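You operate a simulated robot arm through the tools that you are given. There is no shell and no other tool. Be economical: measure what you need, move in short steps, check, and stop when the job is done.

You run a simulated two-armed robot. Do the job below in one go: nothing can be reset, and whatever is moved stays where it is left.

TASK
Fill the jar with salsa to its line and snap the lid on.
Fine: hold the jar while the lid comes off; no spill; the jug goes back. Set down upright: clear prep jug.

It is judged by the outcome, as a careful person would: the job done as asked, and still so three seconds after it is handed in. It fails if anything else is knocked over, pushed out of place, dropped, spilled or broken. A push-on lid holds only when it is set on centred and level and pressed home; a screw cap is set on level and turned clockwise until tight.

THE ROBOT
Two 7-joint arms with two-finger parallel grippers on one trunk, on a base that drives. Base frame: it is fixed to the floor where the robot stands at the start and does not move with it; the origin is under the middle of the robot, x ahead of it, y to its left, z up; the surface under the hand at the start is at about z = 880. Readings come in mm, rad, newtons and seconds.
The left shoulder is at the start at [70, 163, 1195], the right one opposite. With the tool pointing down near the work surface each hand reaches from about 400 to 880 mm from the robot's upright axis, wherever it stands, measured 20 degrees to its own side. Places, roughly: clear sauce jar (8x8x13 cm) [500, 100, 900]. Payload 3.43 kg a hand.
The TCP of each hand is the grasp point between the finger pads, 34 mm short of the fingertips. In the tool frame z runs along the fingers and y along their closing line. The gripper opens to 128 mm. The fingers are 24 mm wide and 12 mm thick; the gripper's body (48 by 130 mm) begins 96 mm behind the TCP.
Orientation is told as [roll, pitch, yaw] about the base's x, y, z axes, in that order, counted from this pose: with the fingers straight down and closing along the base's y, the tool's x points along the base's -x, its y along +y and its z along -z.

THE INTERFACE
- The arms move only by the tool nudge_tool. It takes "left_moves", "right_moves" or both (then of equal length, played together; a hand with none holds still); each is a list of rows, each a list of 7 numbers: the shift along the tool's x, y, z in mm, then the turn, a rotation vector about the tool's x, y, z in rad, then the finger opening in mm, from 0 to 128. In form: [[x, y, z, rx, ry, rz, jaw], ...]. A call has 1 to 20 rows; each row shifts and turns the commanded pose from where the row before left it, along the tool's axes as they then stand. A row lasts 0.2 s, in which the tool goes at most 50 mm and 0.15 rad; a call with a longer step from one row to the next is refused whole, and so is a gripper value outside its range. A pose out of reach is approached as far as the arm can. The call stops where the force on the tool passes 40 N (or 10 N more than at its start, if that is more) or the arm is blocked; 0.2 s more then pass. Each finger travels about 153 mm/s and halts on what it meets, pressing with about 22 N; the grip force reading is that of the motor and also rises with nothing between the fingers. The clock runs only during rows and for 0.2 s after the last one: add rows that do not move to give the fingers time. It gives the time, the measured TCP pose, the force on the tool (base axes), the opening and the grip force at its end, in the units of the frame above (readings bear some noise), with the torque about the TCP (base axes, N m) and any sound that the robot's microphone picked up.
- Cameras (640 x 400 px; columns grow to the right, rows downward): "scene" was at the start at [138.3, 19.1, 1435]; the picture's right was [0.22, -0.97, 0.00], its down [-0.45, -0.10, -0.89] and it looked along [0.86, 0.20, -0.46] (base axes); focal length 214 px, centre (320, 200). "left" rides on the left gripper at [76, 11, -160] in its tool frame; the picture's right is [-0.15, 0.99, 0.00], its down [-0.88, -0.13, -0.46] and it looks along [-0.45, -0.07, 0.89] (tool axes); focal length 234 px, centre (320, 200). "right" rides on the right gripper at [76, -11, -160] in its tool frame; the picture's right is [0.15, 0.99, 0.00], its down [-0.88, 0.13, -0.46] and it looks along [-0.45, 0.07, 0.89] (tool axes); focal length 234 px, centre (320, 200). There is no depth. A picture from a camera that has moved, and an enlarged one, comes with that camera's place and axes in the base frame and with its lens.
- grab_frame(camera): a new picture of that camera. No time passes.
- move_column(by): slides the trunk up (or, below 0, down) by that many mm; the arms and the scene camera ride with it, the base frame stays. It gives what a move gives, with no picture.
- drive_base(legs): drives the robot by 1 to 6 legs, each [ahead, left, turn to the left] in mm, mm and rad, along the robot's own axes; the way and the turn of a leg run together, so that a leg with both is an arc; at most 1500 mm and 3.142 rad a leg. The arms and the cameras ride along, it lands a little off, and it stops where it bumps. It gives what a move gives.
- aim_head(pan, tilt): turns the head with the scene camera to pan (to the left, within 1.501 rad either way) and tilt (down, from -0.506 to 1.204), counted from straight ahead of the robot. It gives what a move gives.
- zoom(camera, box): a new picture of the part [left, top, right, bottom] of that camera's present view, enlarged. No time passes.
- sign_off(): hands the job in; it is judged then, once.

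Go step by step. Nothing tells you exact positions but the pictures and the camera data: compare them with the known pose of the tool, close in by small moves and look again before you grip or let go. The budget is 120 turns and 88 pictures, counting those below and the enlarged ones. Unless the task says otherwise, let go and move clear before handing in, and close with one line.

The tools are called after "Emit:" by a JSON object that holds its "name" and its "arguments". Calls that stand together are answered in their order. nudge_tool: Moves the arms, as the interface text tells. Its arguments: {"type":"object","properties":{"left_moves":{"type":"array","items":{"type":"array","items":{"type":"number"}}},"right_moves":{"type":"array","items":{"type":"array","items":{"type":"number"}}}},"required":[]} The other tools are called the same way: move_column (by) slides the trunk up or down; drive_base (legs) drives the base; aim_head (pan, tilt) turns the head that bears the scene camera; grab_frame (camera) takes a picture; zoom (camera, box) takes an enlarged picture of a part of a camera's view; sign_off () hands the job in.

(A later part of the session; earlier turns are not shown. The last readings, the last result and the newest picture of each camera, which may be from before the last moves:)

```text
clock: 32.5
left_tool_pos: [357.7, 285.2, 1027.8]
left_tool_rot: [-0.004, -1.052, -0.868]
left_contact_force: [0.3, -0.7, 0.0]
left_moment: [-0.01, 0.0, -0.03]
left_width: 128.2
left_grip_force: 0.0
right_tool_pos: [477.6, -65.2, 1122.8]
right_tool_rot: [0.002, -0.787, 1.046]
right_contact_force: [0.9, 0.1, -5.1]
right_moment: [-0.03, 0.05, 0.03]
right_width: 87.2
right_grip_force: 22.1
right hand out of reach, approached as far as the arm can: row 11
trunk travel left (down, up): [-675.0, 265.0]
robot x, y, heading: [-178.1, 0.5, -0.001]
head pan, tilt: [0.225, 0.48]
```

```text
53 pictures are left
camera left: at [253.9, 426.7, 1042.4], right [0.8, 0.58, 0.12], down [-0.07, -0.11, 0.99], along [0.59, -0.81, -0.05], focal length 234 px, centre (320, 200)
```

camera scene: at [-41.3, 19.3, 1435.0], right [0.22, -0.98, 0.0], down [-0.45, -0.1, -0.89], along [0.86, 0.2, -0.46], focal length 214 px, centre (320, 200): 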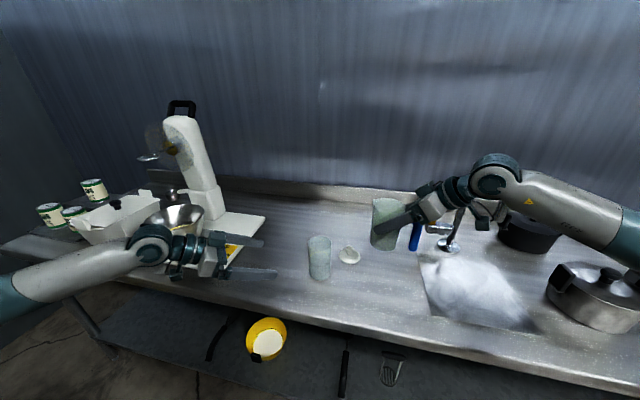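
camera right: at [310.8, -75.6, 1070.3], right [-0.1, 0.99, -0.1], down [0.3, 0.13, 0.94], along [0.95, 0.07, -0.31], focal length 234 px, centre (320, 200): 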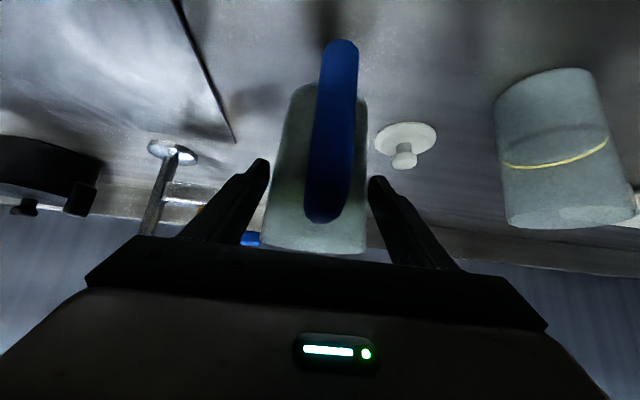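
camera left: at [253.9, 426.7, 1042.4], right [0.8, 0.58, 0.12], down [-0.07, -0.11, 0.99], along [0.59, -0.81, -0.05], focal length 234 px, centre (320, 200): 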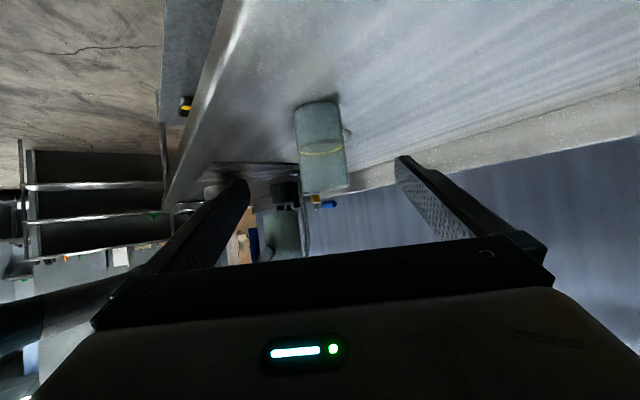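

Yaw reached 60° (near a limit), which is fine. Keeping the jug high and upright, I'll move it toward the jar's near-right side.

Emit:
{"name": "nudge_tool", "arguments": {"right_moves": [[-8.4, 25.8, 8.4, 0, 0, 0, 50], [-8.4, 25.8, 8.4, 0, 0, 0, 50], [-8.4, 25.8, 8.4, 0, 0, 0, 50], [-8.4, 25.8, 8.4, 0, 0, 0, 50]]}}

Emit:
{"name": "grab_frame", "arguments": {"camera": "right"}}

Emit:
{"name": "grab_frame", "arguments": {"camera": "scene"}}

```text
clock: 33.5
left_tool_pos: [357.4, 285.1, 1026.8]
left_tool_rot: [-0.006, -1.05, -0.866]
left_contact_force: [0.0, -0.1, -0.9]
left_moment: [-0.02, 0.02, 0.01]
left_width: 128.0
left_grip_force: 0.1
right_tool_pos: [411.0, 29.0, 1122.8]
right_tool_rot: [-0.001, -0.784, 1.045]
right_contact_force: [-0.1, -0.1, -5.2]
right_moment: [-0.04, 0.03, -0.02]
right_width: 87.0
right_grip_force: 22.3
trunk travel left (down, up): [-675.0, 265.0]
robot x, y, heading: [-181.1, 4.2, 0.004]
head pan, tilt: [0.225, 0.48]
```

```text
52 pictures are left
camera right: at [338.0, -120.5, 1180.5], right [-0.91, 0.41, -0.1], down [0.04, 0.33, 0.94], along [0.42, 0.85, -0.31], focal length 234 px, centre (320, 200)
```

right: 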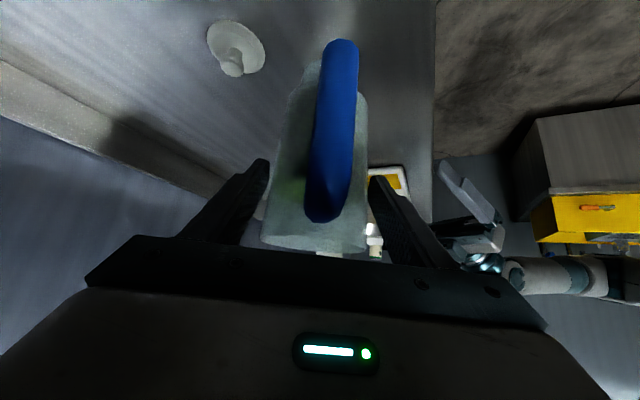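

```text
51 pictures are left
camera scene: at [-41.2, 20.6, 1434.9], right [0.22, -0.98, 0.0], down [-0.45, -0.1, -0.89], along [0.86, 0.2, -0.46], focal length 214 px, centre (320, 200)
```

scene: 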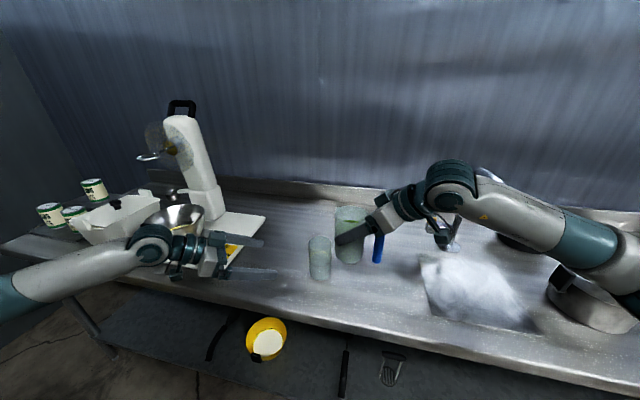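

Everything is clear. I'll tilt the jug 26° (below its pour point) and bring the lip over the jar.

Emit:
{"name": "nudge_tool", "arguments": {"right_moves": [[0, 0, 0, 0, 0.15, 0, 50], [0, 0, 0, 0, 0.15, 0, 50], [0, 0, 0, 0, 0.15, 0, 50], [-9, -0.5, 20, 0, 0, 0, 50], [-9, -0.5, 20, 0, 0, 0, 50], [-9, -0.5, 20, 0, 0, 0, 50]]}}

Emit:
{"name": "zoom", "arguments": {"camera": "scene", "box": [240, 180, 400, 280]}}

Emit:
{"name": "zoom", "arguments": {"camera": "left", "box": [220, 90, 420, 215]}}

Emit:
{"name": "grab_frame", "arguments": {"camera": "right"}}

```text
clock: 34.9
left_tool_pos: [358.4, 285.4, 1026.5]
left_tool_rot: [-0.008, -1.051, -0.867]
left_contact_force: [-1.1, -0.8, 0.3]
left_moment: [-0.05, -0.01, -0.03]
left_width: 128.2
left_grip_force: 0.1
right_tool_pos: [434.7, 66.3, 1075.2]
right_tool_rot: [0.001, -0.335, 1.047]
right_contact_force: [-0.1, 1.0, -5.2]
right_moment: [0.0, 0.01, -0.01]
right_width: 87.1
right_grip_force: 21.9
trunk travel left (down, up): [-675.0, 265.0]
robot x, y, heading: [-184.1, 2.1, -0.001]
head pan, tilt: [0.225, 0.48]
```

```text
4.00 times, centred on (320, 230) of scene
camera zoom: at [-40.3, 20.1, 1434.9], right [0.22, -0.97, 0.0], down [-0.45, -0.1, -0.89], along [0.86, 0.2, -0.46], focal length 858 px, centre (320, 80)
```

zoom: 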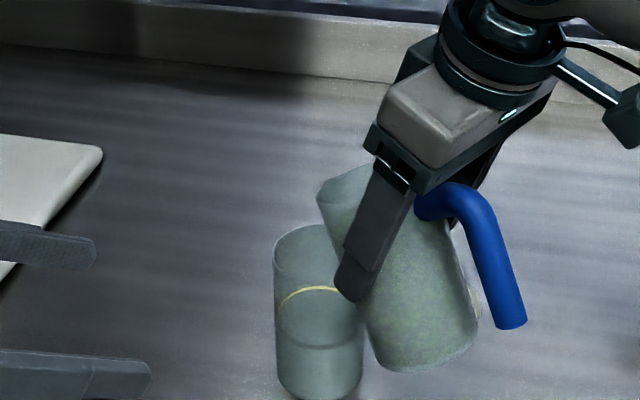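

```text
3.20 times, centred on (320, 152) of left
camera zoom: at [254.6, 427.3, 1041.8], right [0.81, 0.58, 0.12], down [-0.07, -0.11, 0.99], along [0.59, -0.81, -0.05], focal length 749 px, centre (320, 352)
```

zoom: 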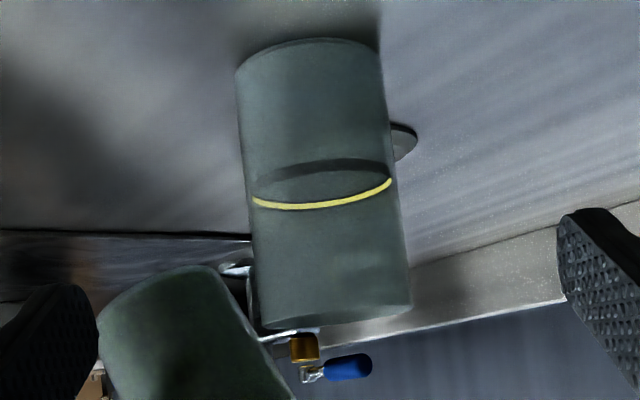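

```text
48 pictures are left
camera right: at [383.7, -46.0, 1198.3], right [-0.93, 0.38, -0.05], down [0.23, 0.66, 0.72], along [0.3, 0.65, -0.69], focal length 234 px, centre (320, 200)
```

right: 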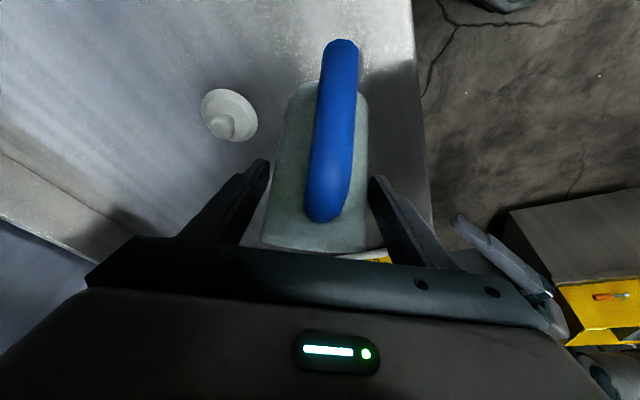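

The lip is over the jar as predicted. I'll tilt further to 43° while lowering, then check for flow.

Emit:
{"name": "nudge_tool", "arguments": {"right_moves": [[2.5, 0, 4.7, 0, 0.15, 0, 50], [0, 0, 4.3, 0, 0.15, 0, 50], [0, 0, 0, 0, 0, 0, 50]]}}

Emit:
{"name": "zoom", "arguments": {"camera": "scene", "box": [260, 200, 380, 275]}}

```text
clock: 35.7
left_tool_pos: [357.7, 282.9, 1026.7]
left_tool_rot: [-0.007, -1.05, -0.87]
left_contact_force: [-0.3, -0.5, 0.4]
left_moment: [0.01, 0.01, 0.04]
left_width: 128.1
left_grip_force: 0.1
right_tool_pos: [435.3, 65.8, 1065.5]
right_tool_rot: [0.001, -0.033, 1.049]
right_contact_force: [-0.5, -0.3, -5.2]
right_moment: [0.1, -0.04, 0.0]
right_width: 87.0
right_grip_force: 21.5
trunk travel left (down, up): [-675.0, 265.0]
robot x, y, heading: [-179.5, 0.1, -0.004]
head pan, tilt: [0.225, 0.48]
```

```text
5.33 times, centred on (320, 238) of scene
camera zoom: at [-41.2, 17.7, 1435.0], right [0.22, -0.98, 0.0], down [-0.45, -0.1, -0.89], along [0.86, 0.2, -0.46], focal length 1144 px, centre (320, 0)
```

zoom: 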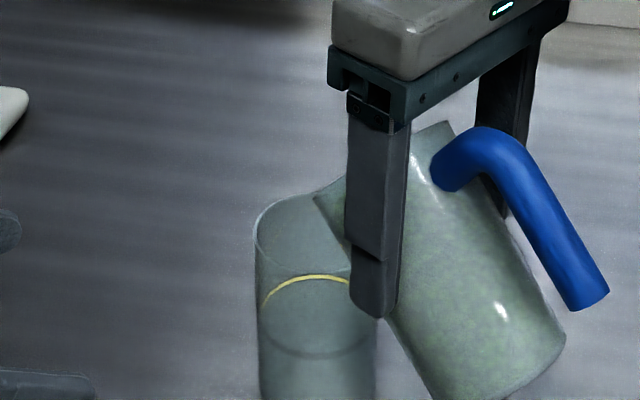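

No flow yet at 43°. I'll tilt one more step to 52°.

Emit:
{"name": "nudge_tool", "arguments": {"right_moves": [[-2.5, 0, -0.5, 0, 0.15, 0, 50], [0, 0, 0, 0, 0, 0, 50], [0, 0, 0, 0, 0, 0, 50]]}}

Emit:
{"name": "zoom", "arguments": {"camera": "scene", "box": [260, 200, 380, 275]}}

```text
clock: 36.5
left_tool_pos: [358.2, 282.9, 1026.7]
left_tool_rot: [-0.006, -1.049, -0.869]
left_contact_force: [0.1, 0.5, -0.3]
left_moment: [-0.02, -0.03, -0.01]
left_width: 127.8
left_grip_force: 0.1
right_tool_pos: [435.9, 67.7, 1065.3]
right_tool_rot: [0.002, 0.117, 1.047]
right_contact_force: [-0.3, 0.2, -5.2]
right_moment: [0.12, -0.03, 0.0]
right_width: 87.4
right_grip_force: 22.1
trunk travel left (down, up): [-675.0, 265.0]
robot x, y, heading: [-178.1, -1.1, 0.006]
head pan, tilt: [0.225, 0.48]
```

```text
5.33 times, centred on (320, 238) of scene
camera zoom: at [-40.9, 19.5, 1434.9], right [0.22, -0.98, 0.0], down [-0.45, -0.1, -0.89], along [0.86, 0.2, -0.46], focal length 1144 px, centre (320, 0)
```

zoom: 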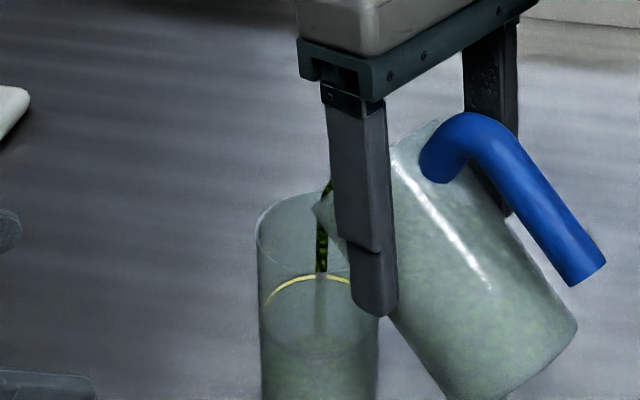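

A stream has started and is falling inside the jar. I'll hold this tilt briefly and watch the level.

Emit:
{"name": "nudge_tool", "arguments": {"right_moves": [[0, 0, 0, 0, 0, 0, 50], [0, 0, 0, 0, 0, 0, 50]]}}

Emit:
{"name": "zoom", "arguments": {"camera": "scene", "box": [260, 200, 380, 275]}}

Emit:
{"name": "zoom", "arguments": {"camera": "left", "box": [220, 90, 420, 215]}}

```text
clock: 37.1
left_tool_pos: [358.2, 284.2, 1025.2]
left_tool_rot: [-0.007, -1.05, -0.865]
left_contact_force: [0.0, -0.1, 0.7]
left_moment: [0.0, 0.04, -0.02]
left_width: 128.0
left_grip_force: 0.0
right_tool_pos: [436.9, 68.4, 1066.1]
right_tool_rot: [0.001, 0.116, 1.047]
right_contact_force: [0.0, 1.2, -5.4]
right_moment: [0.07, -0.07, 0.03]
right_width: 87.1
right_grip_force: 21.8
trunk travel left (down, up): [-675.0, 265.0]
robot x, y, heading: [-181.5, -0.9, 0.002]
head pan, tilt: [0.225, 0.48]
```

```text
5.33 times, centred on (320, 238) of scene
camera zoom: at [-40.9, 19.6, 1434.9], right [0.22, -0.97, 0.0], down [-0.45, -0.1, -0.89], along [0.86, 0.2, -0.46], focal length 1144 px, centre (320, 0)
```

zoom: 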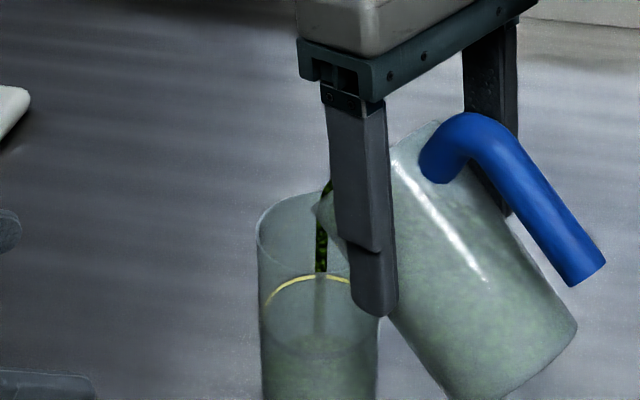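

```text
3.20 times, centred on (320, 152) of left
camera zoom: at [254.2, 427.0, 1042.1], right [0.8, 0.58, 0.12], down [-0.07, -0.11, 0.99], along [0.59, -0.81, -0.05], focal length 749 px, centre (320, 352)
```

zoom: 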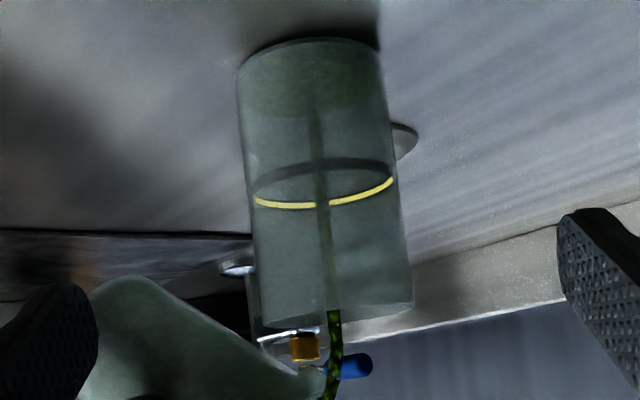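

The left view shows the level clearly, at roughly a third of the way to the line. I'll continue in short holds.

Emit:
{"name": "nudge_tool", "arguments": {"right_moves": [[0, 0, 0, 0, 0, 0, 50], [0, 0, 0, 0, 0, 0, 50]]}}

Emit:
{"name": "zoom", "arguments": {"camera": "left", "box": [260, 90, 388, 170]}}

```text
clock: 37.7
left_tool_pos: [358.6, 283.7, 1026.2]
left_tool_rot: [-0.008, -1.05, -0.868]
left_contact_force: [-0.3, 0.6, -0.4]
left_moment: [-0.04, 0.0, -0.03]
left_width: 128.0
left_grip_force: 0.0
right_tool_pos: [437.3, 68.4, 1066.9]
right_tool_rot: [0.002, 0.114, 1.047]
right_contact_force: [0.0, -0.6, -4.8]
right_moment: [0.1, -0.04, -0.03]
right_width: 87.0
right_grip_force: 22.6
trunk travel left (down, up): [-675.0, 265.0]
robot x, y, heading: [-178.5, -2.1, -0.001]
head pan, tilt: [0.225, 0.48]
```

```text
5.00 times, centred on (324, 130) of left
camera zoom: at [254.2, 426.7, 1042.2], right [0.8, 0.58, 0.12], down [-0.07, -0.11, 0.99], along [0.59, -0.81, -0.05], focal length 1171 px, centre (300, 550)
```

zoom: 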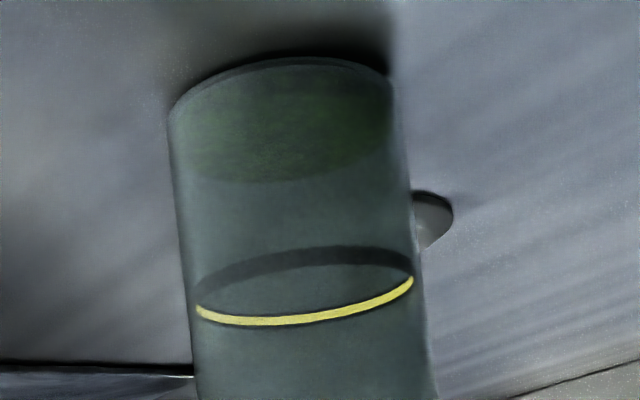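

The level is about a quarter of the way and flow has stopped at this tilt. I'll tilt another 0.15 rad.

Emit:
{"name": "nudge_tool", "arguments": {"right_moves": [[-3.6, 0, -3.5, 0, 0.15, 0, 50], [0, 0, 0, 0, 0, 0, 50], [0, 0, 0, 0, 0, 0, 50], [0, 0, 0, 0, 0, 0, 50]]}}

Emit:
{"name": "zoom", "arguments": {"camera": "left", "box": [220, 90, 420, 215]}}

```text
clock: 38.7
left_tool_pos: [358.9, 283.9, 1026.8]
left_tool_rot: [-0.008, -1.051, -0.864]
left_contact_force: [0.5, -0.1, 0.7]
left_moment: [0.0, 0.01, -0.02]
left_width: 128.1
left_grip_force: 0.1
right_tool_pos: [439.7, 72.3, 1069.1]
right_tool_rot: [0.001, 0.265, 1.046]
right_contact_force: [-0.2, 0.1, -3.8]
right_moment: [0.08, -0.05, 0.0]
right_width: 87.2
right_grip_force: 21.4
trunk travel left (down, up): [-675.0, 265.0]
robot x, y, heading: [-180.1, -0.6, -0.002]
head pan, tilt: [0.225, 0.48]
```

```text
3.20 times, centred on (320, 152) of left
camera zoom: at [254.1, 427.2, 1042.1], right [0.8, 0.58, 0.12], down [-0.07, -0.11, 0.99], along [0.59, -0.81, -0.05], focal length 749 px, centre (320, 352)
```

zoom: 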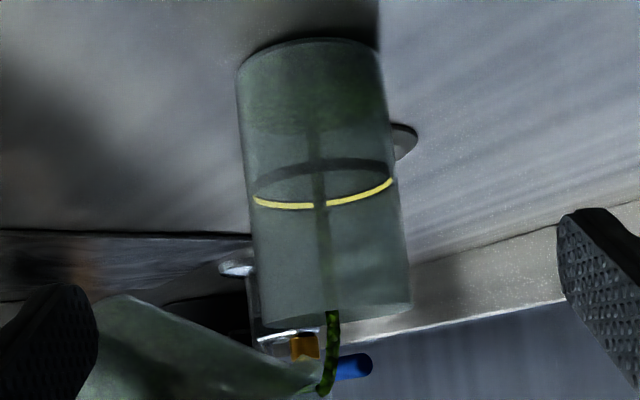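

Still flowing, at roughly 40% of the way. I'll hold longer.

Emit:
{"name": "nudge_tool", "arguments": {"right_moves": [[0, 0, 0, 0, 0, 0, 50], [0, 0, 0, 0, 0, 0, 50], [0, 0, 0, 0, 0, 0, 50]]}}

Emit:
{"name": "zoom", "arguments": {"camera": "left", "box": [220, 90, 420, 215]}}

```text
clock: 39.5
left_tool_pos: [357.2, 283.6, 1026.6]
left_tool_rot: [-0.008, -1.051, -0.866]
left_contact_force: [0.6, -0.2, -0.1]
left_moment: [0.0, 0.02, 0.0]
left_width: 128.3
left_grip_force: 0.1
right_tool_pos: [439.2, 72.2, 1068.6]
right_tool_rot: [0.001, 0.265, 1.046]
right_contact_force: [0.3, 0.5, -2.8]
right_moment: [0.09, -0.04, 0.0]
right_width: 87.1
right_grip_force: 22.5
trunk travel left (down, up): [-675.0, 265.0]
robot x, y, heading: [-180.3, -2.9, -0.0]
head pan, tilt: [0.225, 0.48]
```

```text
3.20 times, centred on (320, 152) of left
camera zoom: at [254.1, 426.6, 1042.3], right [0.8, 0.58, 0.12], down [-0.07, -0.11, 0.99], along [0.59, -0.81, -0.05], focal length 749 px, centre (320, 352)
```

zoom: 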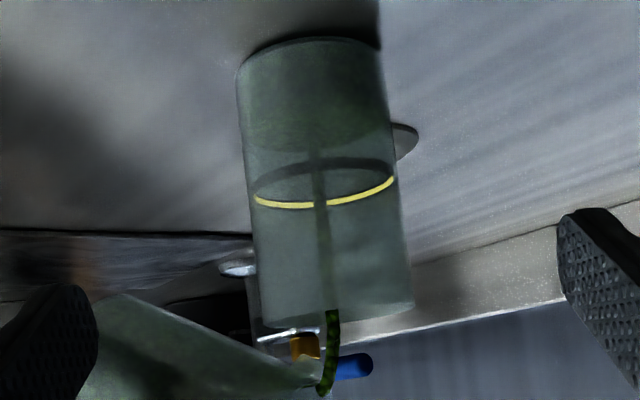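

Level about half way, rising about 12 mm/s. I'll hold another 1.2 s.

Emit:
{"name": "nudge_tool", "arguments": {"right_moves": [[0, 0, 0, 0, 0, 0, 50], [0, 0, 0, 0, 0, 0, 50], [0, 0, 0, 0, 0, 0, 50], [0, 0, 0, 0, 0, 0, 50], [0, 0, 0, 0, 0, 0, 50]]}}

Emit:
{"name": "zoom", "arguments": {"camera": "left", "box": [220, 90, 420, 215]}}

```text
clock: 40.7
left_tool_pos: [357.4, 284.9, 1026.0]
left_tool_rot: [-0.008, -1.052, -0.867]
left_contact_force: [-0.1, -0.6, -0.3]
left_moment: [0.01, -0.01, 0.0]
left_width: 127.9
left_grip_force: 0.1
right_tool_pos: [438.1, 72.1, 1068.6]
right_tool_rot: [0.001, 0.267, 1.047]
right_contact_force: [0.0, -0.3, -4.0]
right_moment: [0.08, -0.03, 0.01]
right_width: 87.2
right_grip_force: 22.5
trunk travel left (down, up): [-675.0, 265.0]
robot x, y, heading: [-181.7, -2.2, 0.001]
head pan, tilt: [0.225, 0.48]
```

```text
3.20 times, centred on (320, 152) of left
camera zoom: at [254.1, 426.7, 1042.3], right [0.8, 0.58, 0.12], down [-0.07, -0.11, 0.99], along [0.59, -0.81, -0.05], focal length 749 px, centre (320, 352)
```

zoom: 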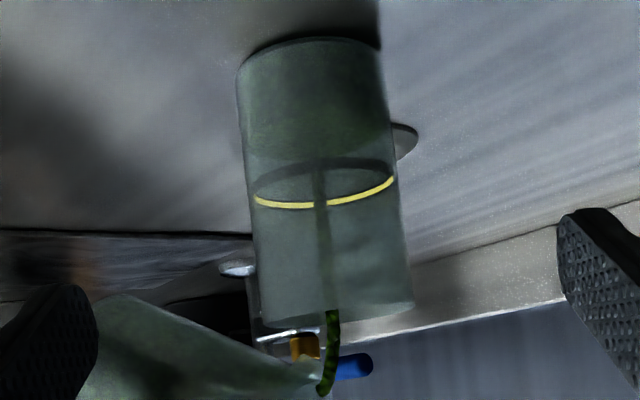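

Emit:
{"name": "nudge_tool", "arguments": {"right_moves": [[0, 0, 0, 0, 0, 0, 50], [0, 0, 0, 0, 0, 0, 50], [0, 0, 0, 0, 0, 0, 50], [0, 0, 0, 0, 0, 0, 50], [0, 0, 0, 0, 0, 0, 50]]}}

Emit:
{"name": "zoom", "arguments": {"camera": "left", "box": [260, 90, 388, 170]}}

```text
clock: 41.9
left_tool_pos: [357.7, 284.9, 1026.7]
left_tool_rot: [-0.005, -1.05, -0.867]
left_contact_force: [-0.7, -0.7, 0.2]
left_moment: [0.01, -0.02, 0.01]
left_width: 127.6
left_grip_force: 0.0
right_tool_pos: [438.7, 73.3, 1068.6]
right_tool_rot: [0.002, 0.266, 1.048]
right_contact_force: [-1.0, 0.2, -4.3]
right_moment: [0.08, -0.08, 0.0]
right_width: 87.0
right_grip_force: 21.8
trunk travel left (down, up): [-675.0, 265.0]
robot x, y, heading: [-180.1, 0.8, 0.0]
head pan, tilt: [0.225, 0.48]
```

```text
5.00 times, centred on (324, 130) of left
camera zoom: at [254.1, 426.7, 1042.3], right [0.8, 0.58, 0.12], down [-0.07, -0.11, 0.99], along [0.59, -0.81, -0.05], focal length 1171 px, centre (300, 550)
```

zoom: 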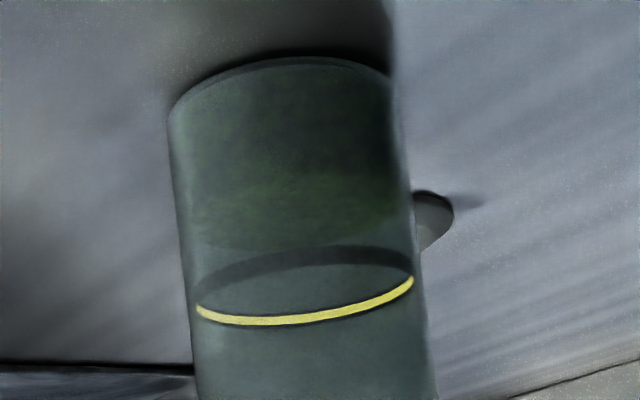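

Flow has stopped again, now at about 60% of the way. I'll tilt 0.1 rad more.

Emit:
{"name": "nudge_tool", "arguments": {"right_moves": [[-2.8, 0, -3.8, 0, 0.1, 0, 50], [0, 0, 0, 0, 0, 0, 50], [0, 0, 0, 0, 0, 0, 50], [0, 0, 0, 0, 0, 0, 50], [0, 0, 0, 0, 0, 0, 50], [0, 0, 0, 0, 0, 0, 50], [0, 0, 0, 0, 0, 0, 50]]}}

Emit:
{"name": "zoom", "arguments": {"camera": "left", "box": [260, 90, 388, 170]}}

```text
clock: 43.5
left_tool_pos: [358.0, 282.9, 1026.8]
left_tool_rot: [-0.007, -1.051, -0.869]
left_contact_force: [-0.5, -0.2, -0.5]
left_moment: [0.01, 0.0, 0.0]
left_width: 127.9
left_grip_force: 0.1
right_tool_pos: [426.1, 73.0, 1069.1]
right_tool_rot: [0.002, 0.363, 1.045]
right_contact_force: [-0.3, 0.0, -2.5]
right_moment: [0.06, -0.03, 0.03]
right_width: 87.0
right_grip_force: 22.1
right hand out of reach, approached as far as the arm can: row 1
trunk travel left (down, up): [-675.0, 265.0]
robot x, y, heading: [-181.7, -1.2, 0.001]
head pan, tilt: [0.225, 0.48]
```

```text
5.00 times, centred on (324, 130) of left
camera zoom: at [254.0, 426.7, 1042.3], right [0.8, 0.58, 0.12], down [-0.07, -0.11, 0.99], along [0.59, -0.81, -0.05], focal length 1171 px, centre (300, 550)
```

zoom: 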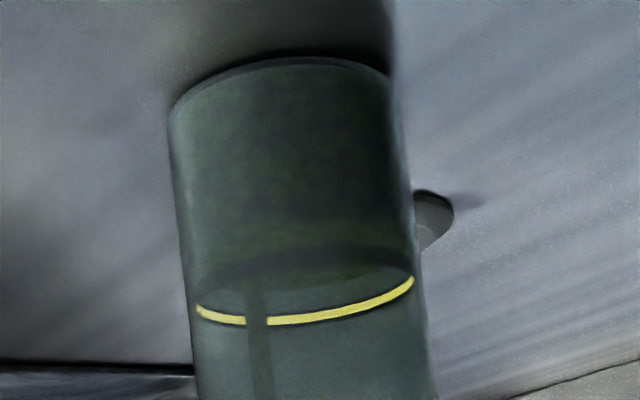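

The arm hit a reach limit and the lip shifted about 13 mm, but the stream still falls inside the jar. The level is about 80%, so I'll hold and watch.

Emit:
{"name": "nudge_tool", "arguments": {"right_moves": [[0, 0, 0, 0, 0, 0, 50], [0, 0, 0, 0, 0, 0, 50], [0, 0, 0, 0, 0, 0, 50]]}}

Emit:
{"name": "zoom", "arguments": {"camera": "left", "box": [260, 90, 388, 170]}}

Emit:
{"name": "zoom", "arguments": {"camera": "scene", "box": [260, 200, 380, 275]}}

```text
clock: 44.3
left_tool_pos: [357.3, 285.3, 1026.3]
left_tool_rot: [-0.007, -1.051, -0.867]
left_contact_force: [-0.3, 0.4, 0.6]
left_moment: [0.01, 0.01, -0.01]
left_width: 127.9
left_grip_force: 0.2
right_tool_pos: [424.9, 71.8, 1069.1]
right_tool_rot: [0.001, 0.363, 1.045]
right_contact_force: [0.3, -0.7, -3.8]
right_moment: [0.1, -0.04, -0.01]
right_width: 87.0
right_grip_force: 21.9
trunk travel left (down, up): [-675.0, 265.0]
robot x, y, heading: [-180.5, -2.5, -0.003]
head pan, tilt: [0.225, 0.48]
```

```text
5.00 times, centred on (324, 130) of left
camera zoom: at [254.0, 426.7, 1042.3], right [0.8, 0.58, 0.12], down [-0.07, -0.11, 0.99], along [0.59, -0.81, -0.05], focal length 1171 px, centre (300, 550)
```

zoom: 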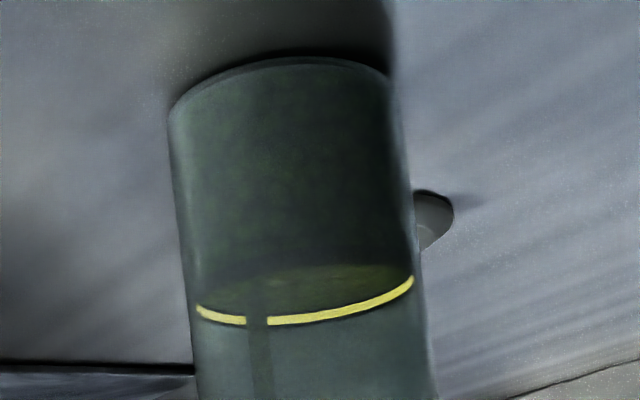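

```text
5.33 times, centred on (320, 238) of scene
camera zoom: at [-41.2, 19.3, 1435.0], right [0.22, -0.97, 0.0], down [-0.45, -0.1, -0.89], along [0.86, 0.2, -0.46], focal length 1144 px, centre (320, 0)
```

zoom: 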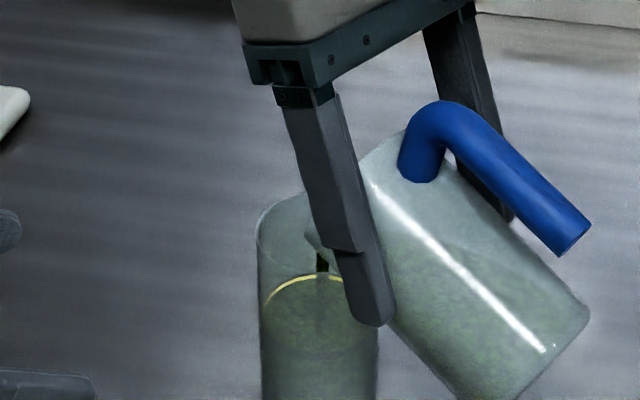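

The level has reached the line, so I'll tilt back now to stop the flow.

Emit:
{"name": "nudge_tool", "arguments": {"right_moves": [[0, 0, 0, 0, -0.15, 0, 50], [0, 0, 0, 0, -0.15, 0, 50], [0, 0, -8, 0, -0.15, 0, 50], [0, 0, 0, 0, 0, 0, 50]]}}

Emit:
{"name": "zoom", "arguments": {"camera": "left", "box": [260, 90, 388, 170]}}

Emit:
{"name": "zoom", "arguments": {"camera": "scene", "box": [260, 200, 380, 275]}}

```text
clock: 45.3
left_tool_pos: [356.8, 284.5, 1027.1]
left_tool_rot: [-0.007, -1.049, -0.866]
left_contact_force: [-0.6, 1.0, 1.2]
left_moment: [0.01, 0.01, -0.01]
left_width: 128.0
left_grip_force: 0.0
right_tool_pos: [426.9, 73.3, 1077.4]
right_tool_rot: [0.001, -0.086, 1.047]
right_contact_force: [-0.8, -0.1, -3.8]
right_moment: [0.02, -0.01, -0.01]
right_width: 87.0
right_grip_force: 21.9
trunk travel left (down, up): [-675.0, 265.0]
robot x, y, heading: [-177.3, -0.8, 0.001]
head pan, tilt: [0.225, 0.48]
```

```text
5.00 times, centred on (324, 130) of left
camera zoom: at [254.1, 427.2, 1042.0], right [0.8, 0.58, 0.12], down [-0.07, -0.11, 0.99], along [0.59, -0.81, -0.05], focal length 1171 px, centre (300, 550)
```

zoom: 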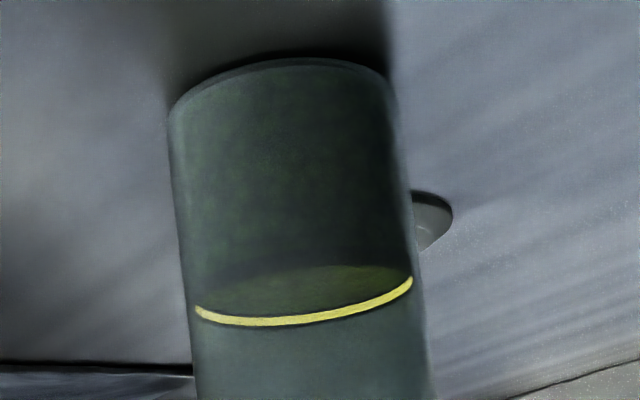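

```text
5.33 times, centred on (320, 238) of scene
camera zoom: at [-41.0, 20.0, 1434.9], right [0.22, -0.97, 0.0], down [-0.45, -0.1, -0.89], along [0.86, 0.2, -0.46], focal length 1144 px, centre (320, 0)
```

zoom: 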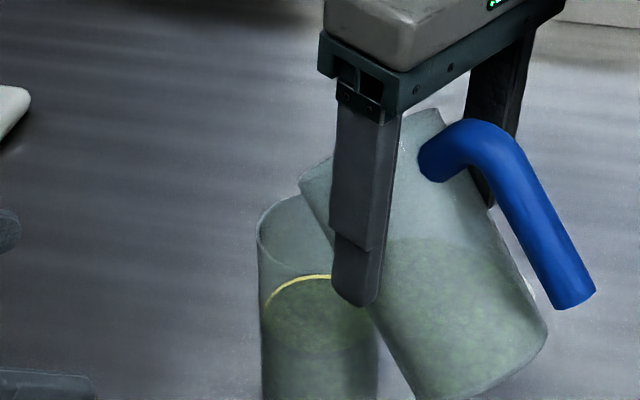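

Emit:
{"name": "zoom", "arguments": {"camera": "left", "box": [290, 130, 354, 170]}}

Emit:
{"name": "zoom", "arguments": {"camera": "scene", "box": [296, 230, 344, 260]}}

```text
10.00 times, centred on (322, 150) of left
camera zoom: at [254.1, 427.2, 1042.0], right [0.8, 0.58, 0.12], down [-0.07, -0.11, 0.99], along [0.59, -0.81, -0.05], focal length 2342 px, centre (300, 700)
```

zoom: 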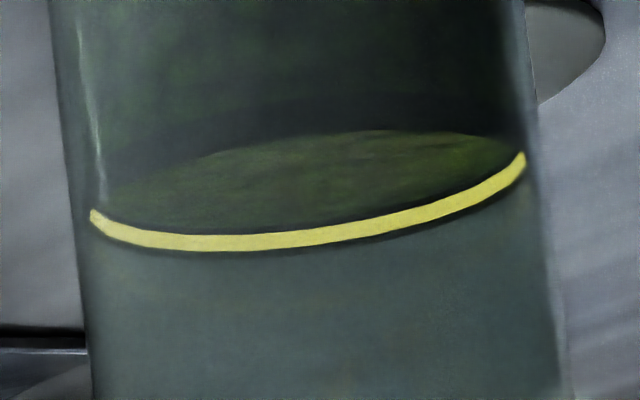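

```text
13.33 times, centred on (320, 245) of scene
camera zoom: at [-41.0, 20.0, 1434.9], right [0.22, -0.97, 0.0], down [-0.45, -0.1, -0.89], along [0.86, 0.2, -0.46], focal length 2860 px, centre (320, -400)
```

zoom: 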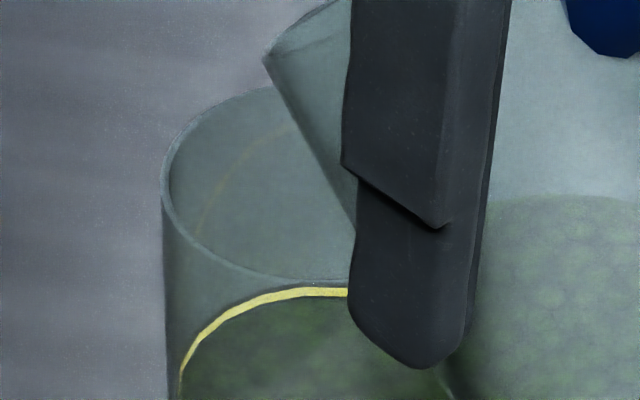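

The surface meets the line. I'll tilt the jug back upright while raising and backing away.

Emit:
{"name": "nudge_tool", "arguments": {"right_moves": [[-1.3, 0, -14.9, 0, -0.15, 0, 50], [-3.5, 0, -14.6, 0, -0.15, 0, 50], [12.9, 0, -21.4, 0, 0, 0, 50], [12.9, 0, -21.4, 0, 0, 0, 50], [0, 0, 0, 0, -0.15, 0, 50], [0, 0, 0, 0, -0.15, 0, 50], [0, 0, 0, 0, -0.1, 0, 50]]}}

Emit:
{"name": "grab_frame", "arguments": {"camera": "scene"}}

```text
clock: 46.9
left_tool_pos: [357.9, 284.0, 1027.1]
left_tool_rot: [-0.007, -1.05, -0.867]
left_contact_force: [0.5, -0.3, 0.2]
left_moment: [0.02, 0.0, 0.06]
left_width: 128.4
left_grip_force: 0.0
right_tool_pos: [405.9, 37.9, 1138.2]
right_tool_rot: [0.001, -0.786, 1.046]
right_contact_force: [0.1, -1.4, -2.8]
right_moment: [-0.06, -0.02, 0.0]
right_width: 86.8
right_grip_force: 22.7
trunk travel left (down, up): [-675.0, 265.0]
robot x, y, heading: [-177.4, -2.4, 0.002]
head pan, tilt: [0.225, 0.48]
```

```text
31 pictures are left
camera scene: at [-41.2, 18.6, 1435.0], right [0.22, -0.97, 0.0], down [-0.45, -0.1, -0.89], along [0.86, 0.2, -0.46], focal length 214 px, centre (320, 200)
```

scene: 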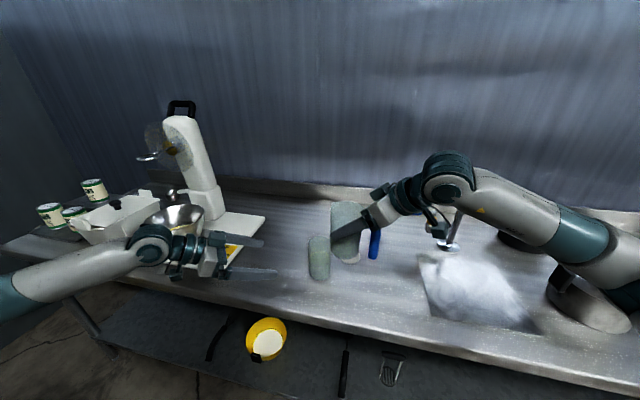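

The jug is upright and the jar is filled. I'll carry the jug back over its original place and undo the yaw.

Emit:
{"name": "nudge_tool", "arguments": {"right_moves": [[12.2, -28.1, -6.4, 0, 0, 0, 50], [12.2, -28.1, -6.4, 0, 0, 0, 50], [12.2, -28.1, -6.4, 0, 0, 0, 50], [12.2, -28.1, -6.4, 0, 0, 0, 50], [0, 0, 0, 0.1057, 0, 0.1057, 50], [0, 0, 0, 0.1057, 0, 0.1057, 50], [0, 0, 0, 0.1057, 0, 0.1057, 50], [0, 0, 0, 0.1057, 0, 0.1057, 50], [0, 0, 0, 0.1057, 0, 0.1057, 50], [0, 0, 0, 0.1057, 0, 0.1057, 50], [0, 0, 0, 0.1057, 0, 0.1057, 50], [0, 0, 0, 0, 0, 0, 50]]}}

```text
clock: 49.5
left_tool_pos: [358.4, 283.4, 1025.6]
left_tool_rot: [-0.004, -1.051, -0.869]
left_contact_force: [-0.4, -0.3, -0.5]
left_moment: [-0.03, -0.03, -0.02]
left_width: 128.0
left_grip_force: 0.1
right_tool_pos: [477.1, -64.7, 1120.9]
right_tool_rot: [0.002, -0.786, -0.003]
right_contact_force: [1.2, -0.1, -2.8]
right_moment: [-0.01, 0.07, 0.01]
right_width: 87.3
right_grip_force: 22.4
trunk travel left (down, up): [-675.0, 265.0]
robot x, y, heading: [-178.3, 3.0, -0.003]
head pan, tilt: [0.225, 0.48]
```

Emit:
{"name": "nudge_tool", "arguments": {"right_moves": [[24.7, 0, 24.7, 0, 0, 0, 50], [24.7, 0, 24.7, 0, 0, 0, 50], [24.7, 0, 24.7, 0, 0, 0, 50], [24.7, 0, 24.7, 0, 0, 0, 50], [2.8, 0, 2.8, 0, 0, 0, 50], [2, 0, 2, 0, 0, 0, 50], [0, 0, 0, 0, 0, 0, 50]]}}

Emit:
{"name": "zoom", "arguments": {"camera": "scene", "box": [300, 200, 460, 300]}}

```text
clock: 51.1
left_tool_pos: [357.7, 284.1, 1027.7]
left_tool_rot: [-0.007, -1.051, -0.866]
left_contact_force: [-0.5, -0.4, -0.6]
left_moment: [0.0, 0.0, -0.03]
left_width: 128.0
left_grip_force: 0.1
right_tool_pos: [477.4, -63.8, 975.1]
right_tool_rot: [0.002, -0.785, 0.0]
right_contact_force: [-0.3, 0.5, -0.7]
right_moment: [0.08, 0.06, -0.04]
right_width: 87.0
right_grip_force: 21.9
trunk travel left (down, up): [-675.0, 265.0]
robot x, y, heading: [-179.5, 0.6, -0.007]
head pan, tilt: [0.225, 0.48]
```

```text
4.00 times, centred on (380, 250) of scene
camera zoom: at [-41.3, 19.2, 1435.0], right [0.22, -0.97, 0.0], down [-0.45, -0.1, -0.89], along [0.86, 0.2, -0.46], focal length 858 px, centre (80, 0)
```

zoom: 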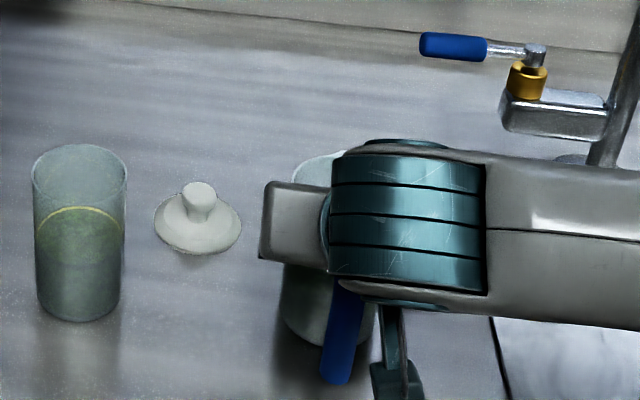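

Contact is just beginning. I'll lower a few more mm until the table carries the jug.

Emit:
{"name": "nudge_tool", "arguments": {"right_moves": [[1, 0, 1, 0, 0, 0, 50], [1, 0, 1, 0, 0, 0, 50], [0, 0, 0, 0, 0, 0, 50], [0, 0, 0, 0, 0, 0, 50]]}}

```text
clock: 52.1
left_tool_pos: [356.7, 284.2, 1027.1]
left_tool_rot: [-0.003, -1.051, -0.869]
left_contact_force: [1.2, 0.2, 0.2]
left_moment: [0.03, 0.0, 0.01]
left_width: 127.8
left_grip_force: 0.1
right_tool_pos: [477.1, -64.0, 974.8]
right_tool_rot: [-0.001, -0.789, -0.001]
right_contact_force: [5.3, -1.5, 15.6]
right_moment: [-0.02, -0.23, -0.02]
right_width: 87.0
right_grip_force: 22.0
trunk travel left (down, up): [-675.0, 265.0]
robot x, y, heading: [-179.0, 1.0, -0.005]
head pan, tilt: [0.225, 0.48]
```

It's seated. I'll ease off, open, and back straight out past the handle, then rise.

Emit:
{"name": "nudge_tool", "arguments": {"right_moves": [[-0.8, 0, -0.8, 0, 0, 0, 50], [0, 0, 0, 0, 0, 0, 100], [0, 0, 0, 0, 0, 0, 128], [0, 0, 0, 0, 0, 0, 128], [0, 0, -15, 0, 0, 0, 128], [0, 0, -25, 0, 0, 0, 128], [0, 0, -30, 0, 0, 0, 128], [0, 0, -40, 0, 0, 0, 128], [0, 0, -40, 0, 0, 0, 128], [0, 0, -30, 0, 0, 0, 128]]}}

Emit:
{"name": "grab_frame", "arguments": {"camera": "right"}}

```text
clock: 54.3
left_tool_pos: [357.7, 284.7, 1026.7]
left_tool_rot: [-0.005, -1.05, -0.867]
left_contact_force: [-0.3, -0.1, -0.5]
left_moment: [0.0, 0.01, 0.02]
left_width: 127.8
left_grip_force: 0.1
right_tool_pos: [348.9, -62.5, 1100.9]
right_tool_rot: [0.0, -0.785, 0.001]
right_contact_force: [-0.3, -0.6, -0.2]
right_moment: [-0.01, -0.01, 0.01]
right_width: 128.2
right_grip_force: 0.1
trunk travel left (down, up): [-675.0, 265.0]
robot x, y, heading: [-181.8, 2.1, 0.0]
head pan, tilt: [0.225, 0.48]
```

```text
29 pictures are left
camera right: at [182.3, -74.8, 1158.9], right [-0.1, 0.99, -0.1], down [0.3, 0.13, 0.94], along [0.95, 0.07, -0.31], focal length 234 px, centre (320, 200)
```

right: 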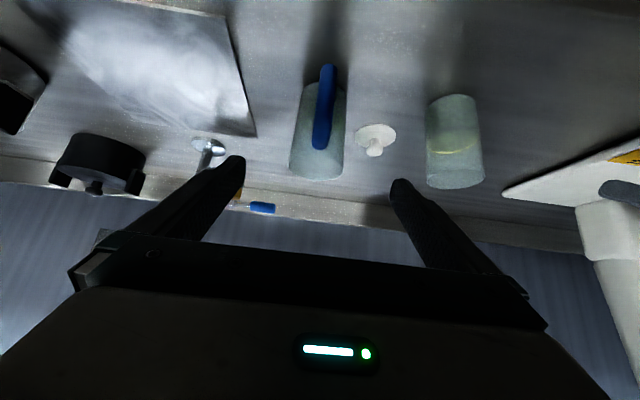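

The jug is back upright in its place. I'll straighten the right hand and return above the lid.

Emit:
{"name": "nudge_tool", "arguments": {"right_moves": [[0, 0, 0, 0, 0.15, 0, 100], [0, 0, 0, 0, 0.15, 0, 64], [0, 0, 0, 0, 0.15, 0, 64], [0, 0, 0, 0, 0.15, 0, 64], [0, 0, 0, 0, 0.15, 0, 64], [0, 0, 0, 0, 0.035, 0, 64], [-38.6, 18.7, -2, 0, 0, 0, 64], [-38.6, 18.7, -2, 0, 0, 0, 64], [-38.6, 18.7, -2, 0, 0, 0, 64], [-38.6, 18.7, 0, 0, 0, 0, 64], [-38.6, 18.7, 0, 0, 0, 0, 64], [-38.5, 18.7, 0, 0, 0, 0, 64], [0, 0, 40, 0, 0, 0, 64], [0, 0, 40, 0, 0, 0, 64], [0, 0, 30, 0, 0, 0, 64]]}}

Emit:
{"name": "grab_frame", "arguments": {"camera": "right"}}

```text
clock: 57.5
left_tool_pos: [357.0, 284.9, 1026.1]
left_tool_rot: [-0.007, -1.051, -0.865]
left_contact_force: [0.7, -0.3, -0.5]
left_moment: [-0.01, 0.01, -0.01]
left_width: 128.1
left_grip_force: 0.0
right_tool_pos: [582.6, 50.1, 995.8]
right_tool_rot: [0.0, 0.001, 0.0]
right_contact_force: [0.6, -0.3, -0.8]
right_moment: [0.03, -0.01, -0.02]
right_width: 64.3
right_grip_force: 0.0
trunk travel left (down, up): [-675.0, 265.0]
robot x, y, heading: [-182.1, 1.5, 0.004]
head pan, tilt: [0.225, 0.48]
```

```text
28 pictures are left
camera right: at [507.2, 37.9, 1154.9], right [-0.15, 0.99, 0.0], down [0.88, 0.13, 0.46], along [0.45, 0.07, -0.89], focal length 234 px, centre (320, 200)
```

right: 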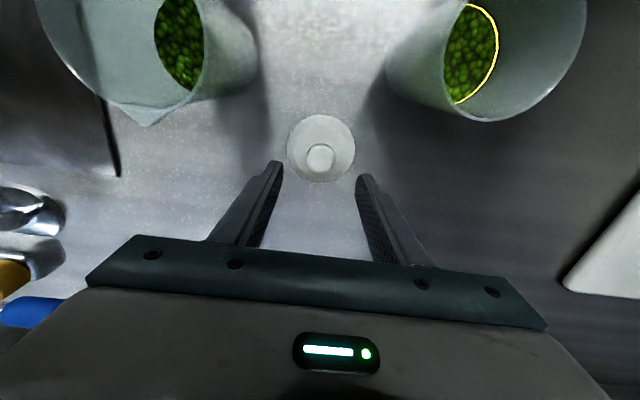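

The jar's fill and the lid are both visible. I'll shift 3 mm to centre on the knob, descend to it and grip.

Emit:
{"name": "nudge_tool", "arguments": {"right_moves": [[4, 0, 30, 0, 0, 0, 64], [0, 0, 30, 0, 0, 0, 64], [0, 0, 7, 0, 0, 0, 64], [0, 0, 0, 0, 0, 0, 10], [0, 0, 0, 0, 0, 0, 10], [0, 0, 0, 0, 0, 0, 10]]}}

Emit:
{"name": "zoom", "arguments": {"camera": "scene", "box": [310, 220, 390, 270]}}

```text
clock: 58.9
left_tool_pos: [357.3, 284.1, 1025.9]
left_tool_rot: [-0.008, -1.05, -0.868]
left_contact_force: [0.0, 0.0, -0.5]
left_moment: [0.01, -0.01, 0.0]
left_width: 127.7
left_grip_force: 0.1
right_tool_pos: [576.9, 47.1, 929.7]
right_tool_rot: [-0.001, 0.001, -0.001]
right_contact_force: [0.5, 0.3, 1.2]
right_moment: [0.08, -0.04, -0.02]
right_width: 30.3
right_grip_force: 21.5
trunk travel left (down, up): [-675.0, 265.0]
robot x, y, heading: [-178.9, 1.5, -0.001]
head pan, tilt: [0.225, 0.48]
```

```text
8.00 times, centred on (350, 245) of scene
camera zoom: at [-41.7, 19.2, 1435.0], right [0.22, -0.97, 0.0], down [-0.45, -0.1, -0.89], along [0.86, 0.2, -0.46], focal length 1716 px, centre (80, -160)
```

zoom: 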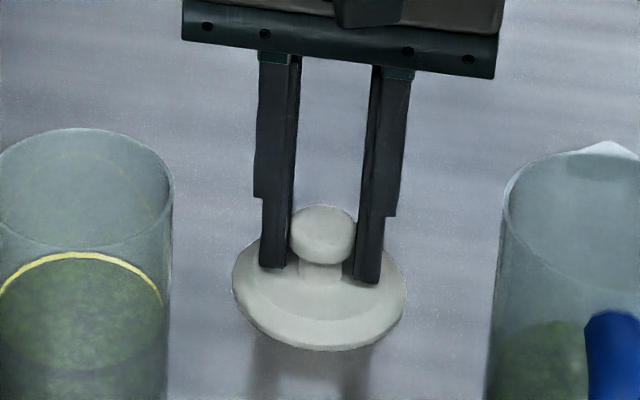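

The knob is gripped. I'll lift the lid and carry it to just above the jar.

Emit:
{"name": "nudge_tool", "arguments": {"right_moves": [[0, 0, -20, 0, 0, 0, 10], [0, 0, -45, 0, 0, 0, 10], [0, 0, -45, 0, 0, 0, 10], [0, 0, -45, 0, 0, 0, 10], [0, 0, -45, 0, 0, 0, 10], [25, 23.2, 0, 0, 0, 0, 10], [25, 23.2, 0, 0, 0, 0, 10], [25, 23.2, 0, 0, 0, 0, 10], [25, 23.2, 0, 0, 0, 0, 10], [0, 0, 20, 0, 0, 0, 10], [0, 0, 18, 0, 0, 0, 10], [0, 0, 0, 0, 0, 0, 10]]}}

Emit:
{"name": "zoom", "arguments": {"camera": "scene", "box": [270, 190, 366, 250]}}

Emit:
{"name": "zoom", "arguments": {"camera": "left", "box": [260, 140, 388, 220]}}

```text
clock: 61.5
left_tool_pos: [356.9, 284.2, 1026.7]
left_tool_rot: [-0.005, -1.049, -0.868]
left_contact_force: [0.3, 0.5, 0.7]
left_moment: [0.08, 0.01, -0.02]
left_width: 128.0
left_grip_force: 0.2
right_tool_pos: [478.3, 142.8, 1091.1]
right_tool_rot: [0.0, -0.001, 0.0]
right_contact_force: [-0.6, 0.4, 0.6]
right_moment: [-0.01, 0.0, 0.0]
right_width: 30.0
right_grip_force: 21.7
trunk travel left (down, up): [-675.0, 265.0]
robot x, y, heading: [-181.6, 1.7, 0.001]
head pan, tilt: [0.225, 0.48]
```

```text
6.67 times, centred on (318, 220) of scene
camera zoom: at [-41.9, 19.4, 1435.1], right [0.22, -0.97, 0.0], down [-0.45, -0.1, -0.89], along [0.86, 0.2, -0.46], focal length 1430 px, centre (333, 67)
```

zoom: 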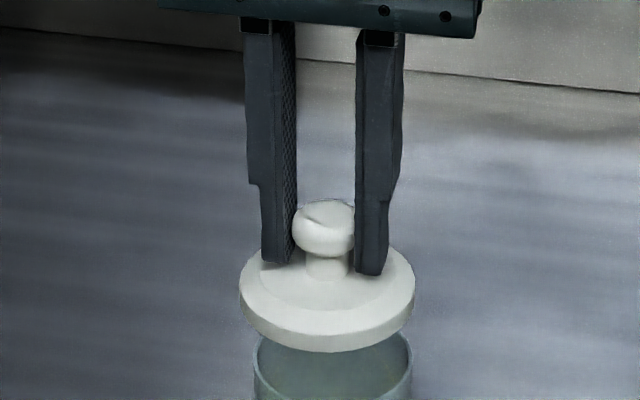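

```text
5.00 times, centred on (324, 180) of left
camera zoom: at [253.4, 426.8, 1042.5], right [0.8, 0.58, 0.12], down [-0.07, -0.11, 0.99], along [0.59, -0.81, -0.05], focal length 1171 px, centre (300, 300)
```

zoom: 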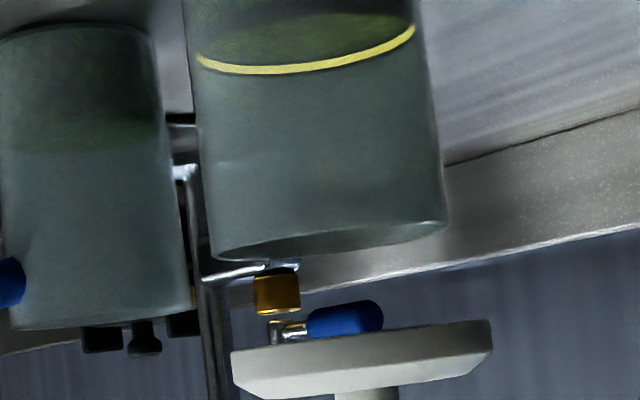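

The left and scene views show the lid off the jar's axis by about (+5,+4) mm, and level. I'll correct that and recheck.

Emit:
{"name": "nudge_tool", "arguments": {"right_moves": [[4.8, -3.7, 0, 0, 0, 0, 10], [0, 0, 15, 0, 0, 0, 10], [0, 0, 0, 0, 0, 0, 10]]}}

Emit:
{"name": "zoom", "arguments": {"camera": "scene", "box": [270, 200, 366, 260]}}

Emit:
{"name": "zoom", "arguments": {"camera": "left", "box": [260, 140, 388, 220]}}

```text
clock: 62.3
left_tool_pos: [356.0, 284.0, 1027.5]
left_tool_rot: [-0.006, -1.051, -0.868]
left_contact_force: [-0.1, 0.0, -0.6]
left_moment: [-0.05, -0.04, 0.01]
left_width: 127.9
left_grip_force: 0.0
right_tool_pos: [472.9, 137.8, 1077.4]
right_tool_rot: [0.0, 0.001, 0.0]
right_contact_force: [0.1, -0.7, -0.8]
right_moment: [-0.04, -0.01, 0.0]
right_width: 30.0
right_grip_force: 22.4
trunk travel left (down, up): [-675.0, 265.0]
robot x, y, heading: [-179.9, -0.6, -0.003]
head pan, tilt: [0.225, 0.48]
```

```text
6.67 times, centred on (318, 230) of scene
camera zoom: at [-41.8, 19.3, 1435.0], right [0.22, -0.97, 0.0], down [-0.45, -0.1, -0.89], along [0.86, 0.2, -0.46], focal length 1430 px, centre (333, 0)
```

zoom: 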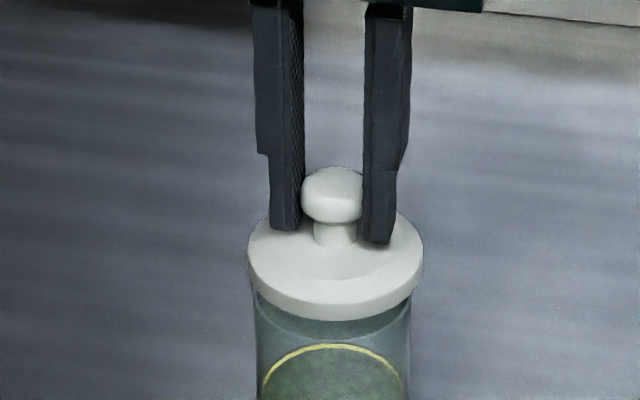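

```text
5.00 times, centred on (324, 180) of left
camera zoom: at [253.5, 426.7, 1042.6], right [0.8, 0.58, 0.12], down [-0.07, -0.11, 0.99], along [0.59, -0.81, -0.05], focal length 1171 px, centre (300, 300)
```

zoom: 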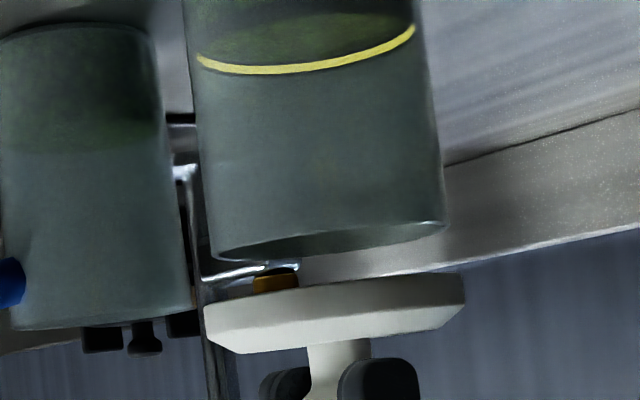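

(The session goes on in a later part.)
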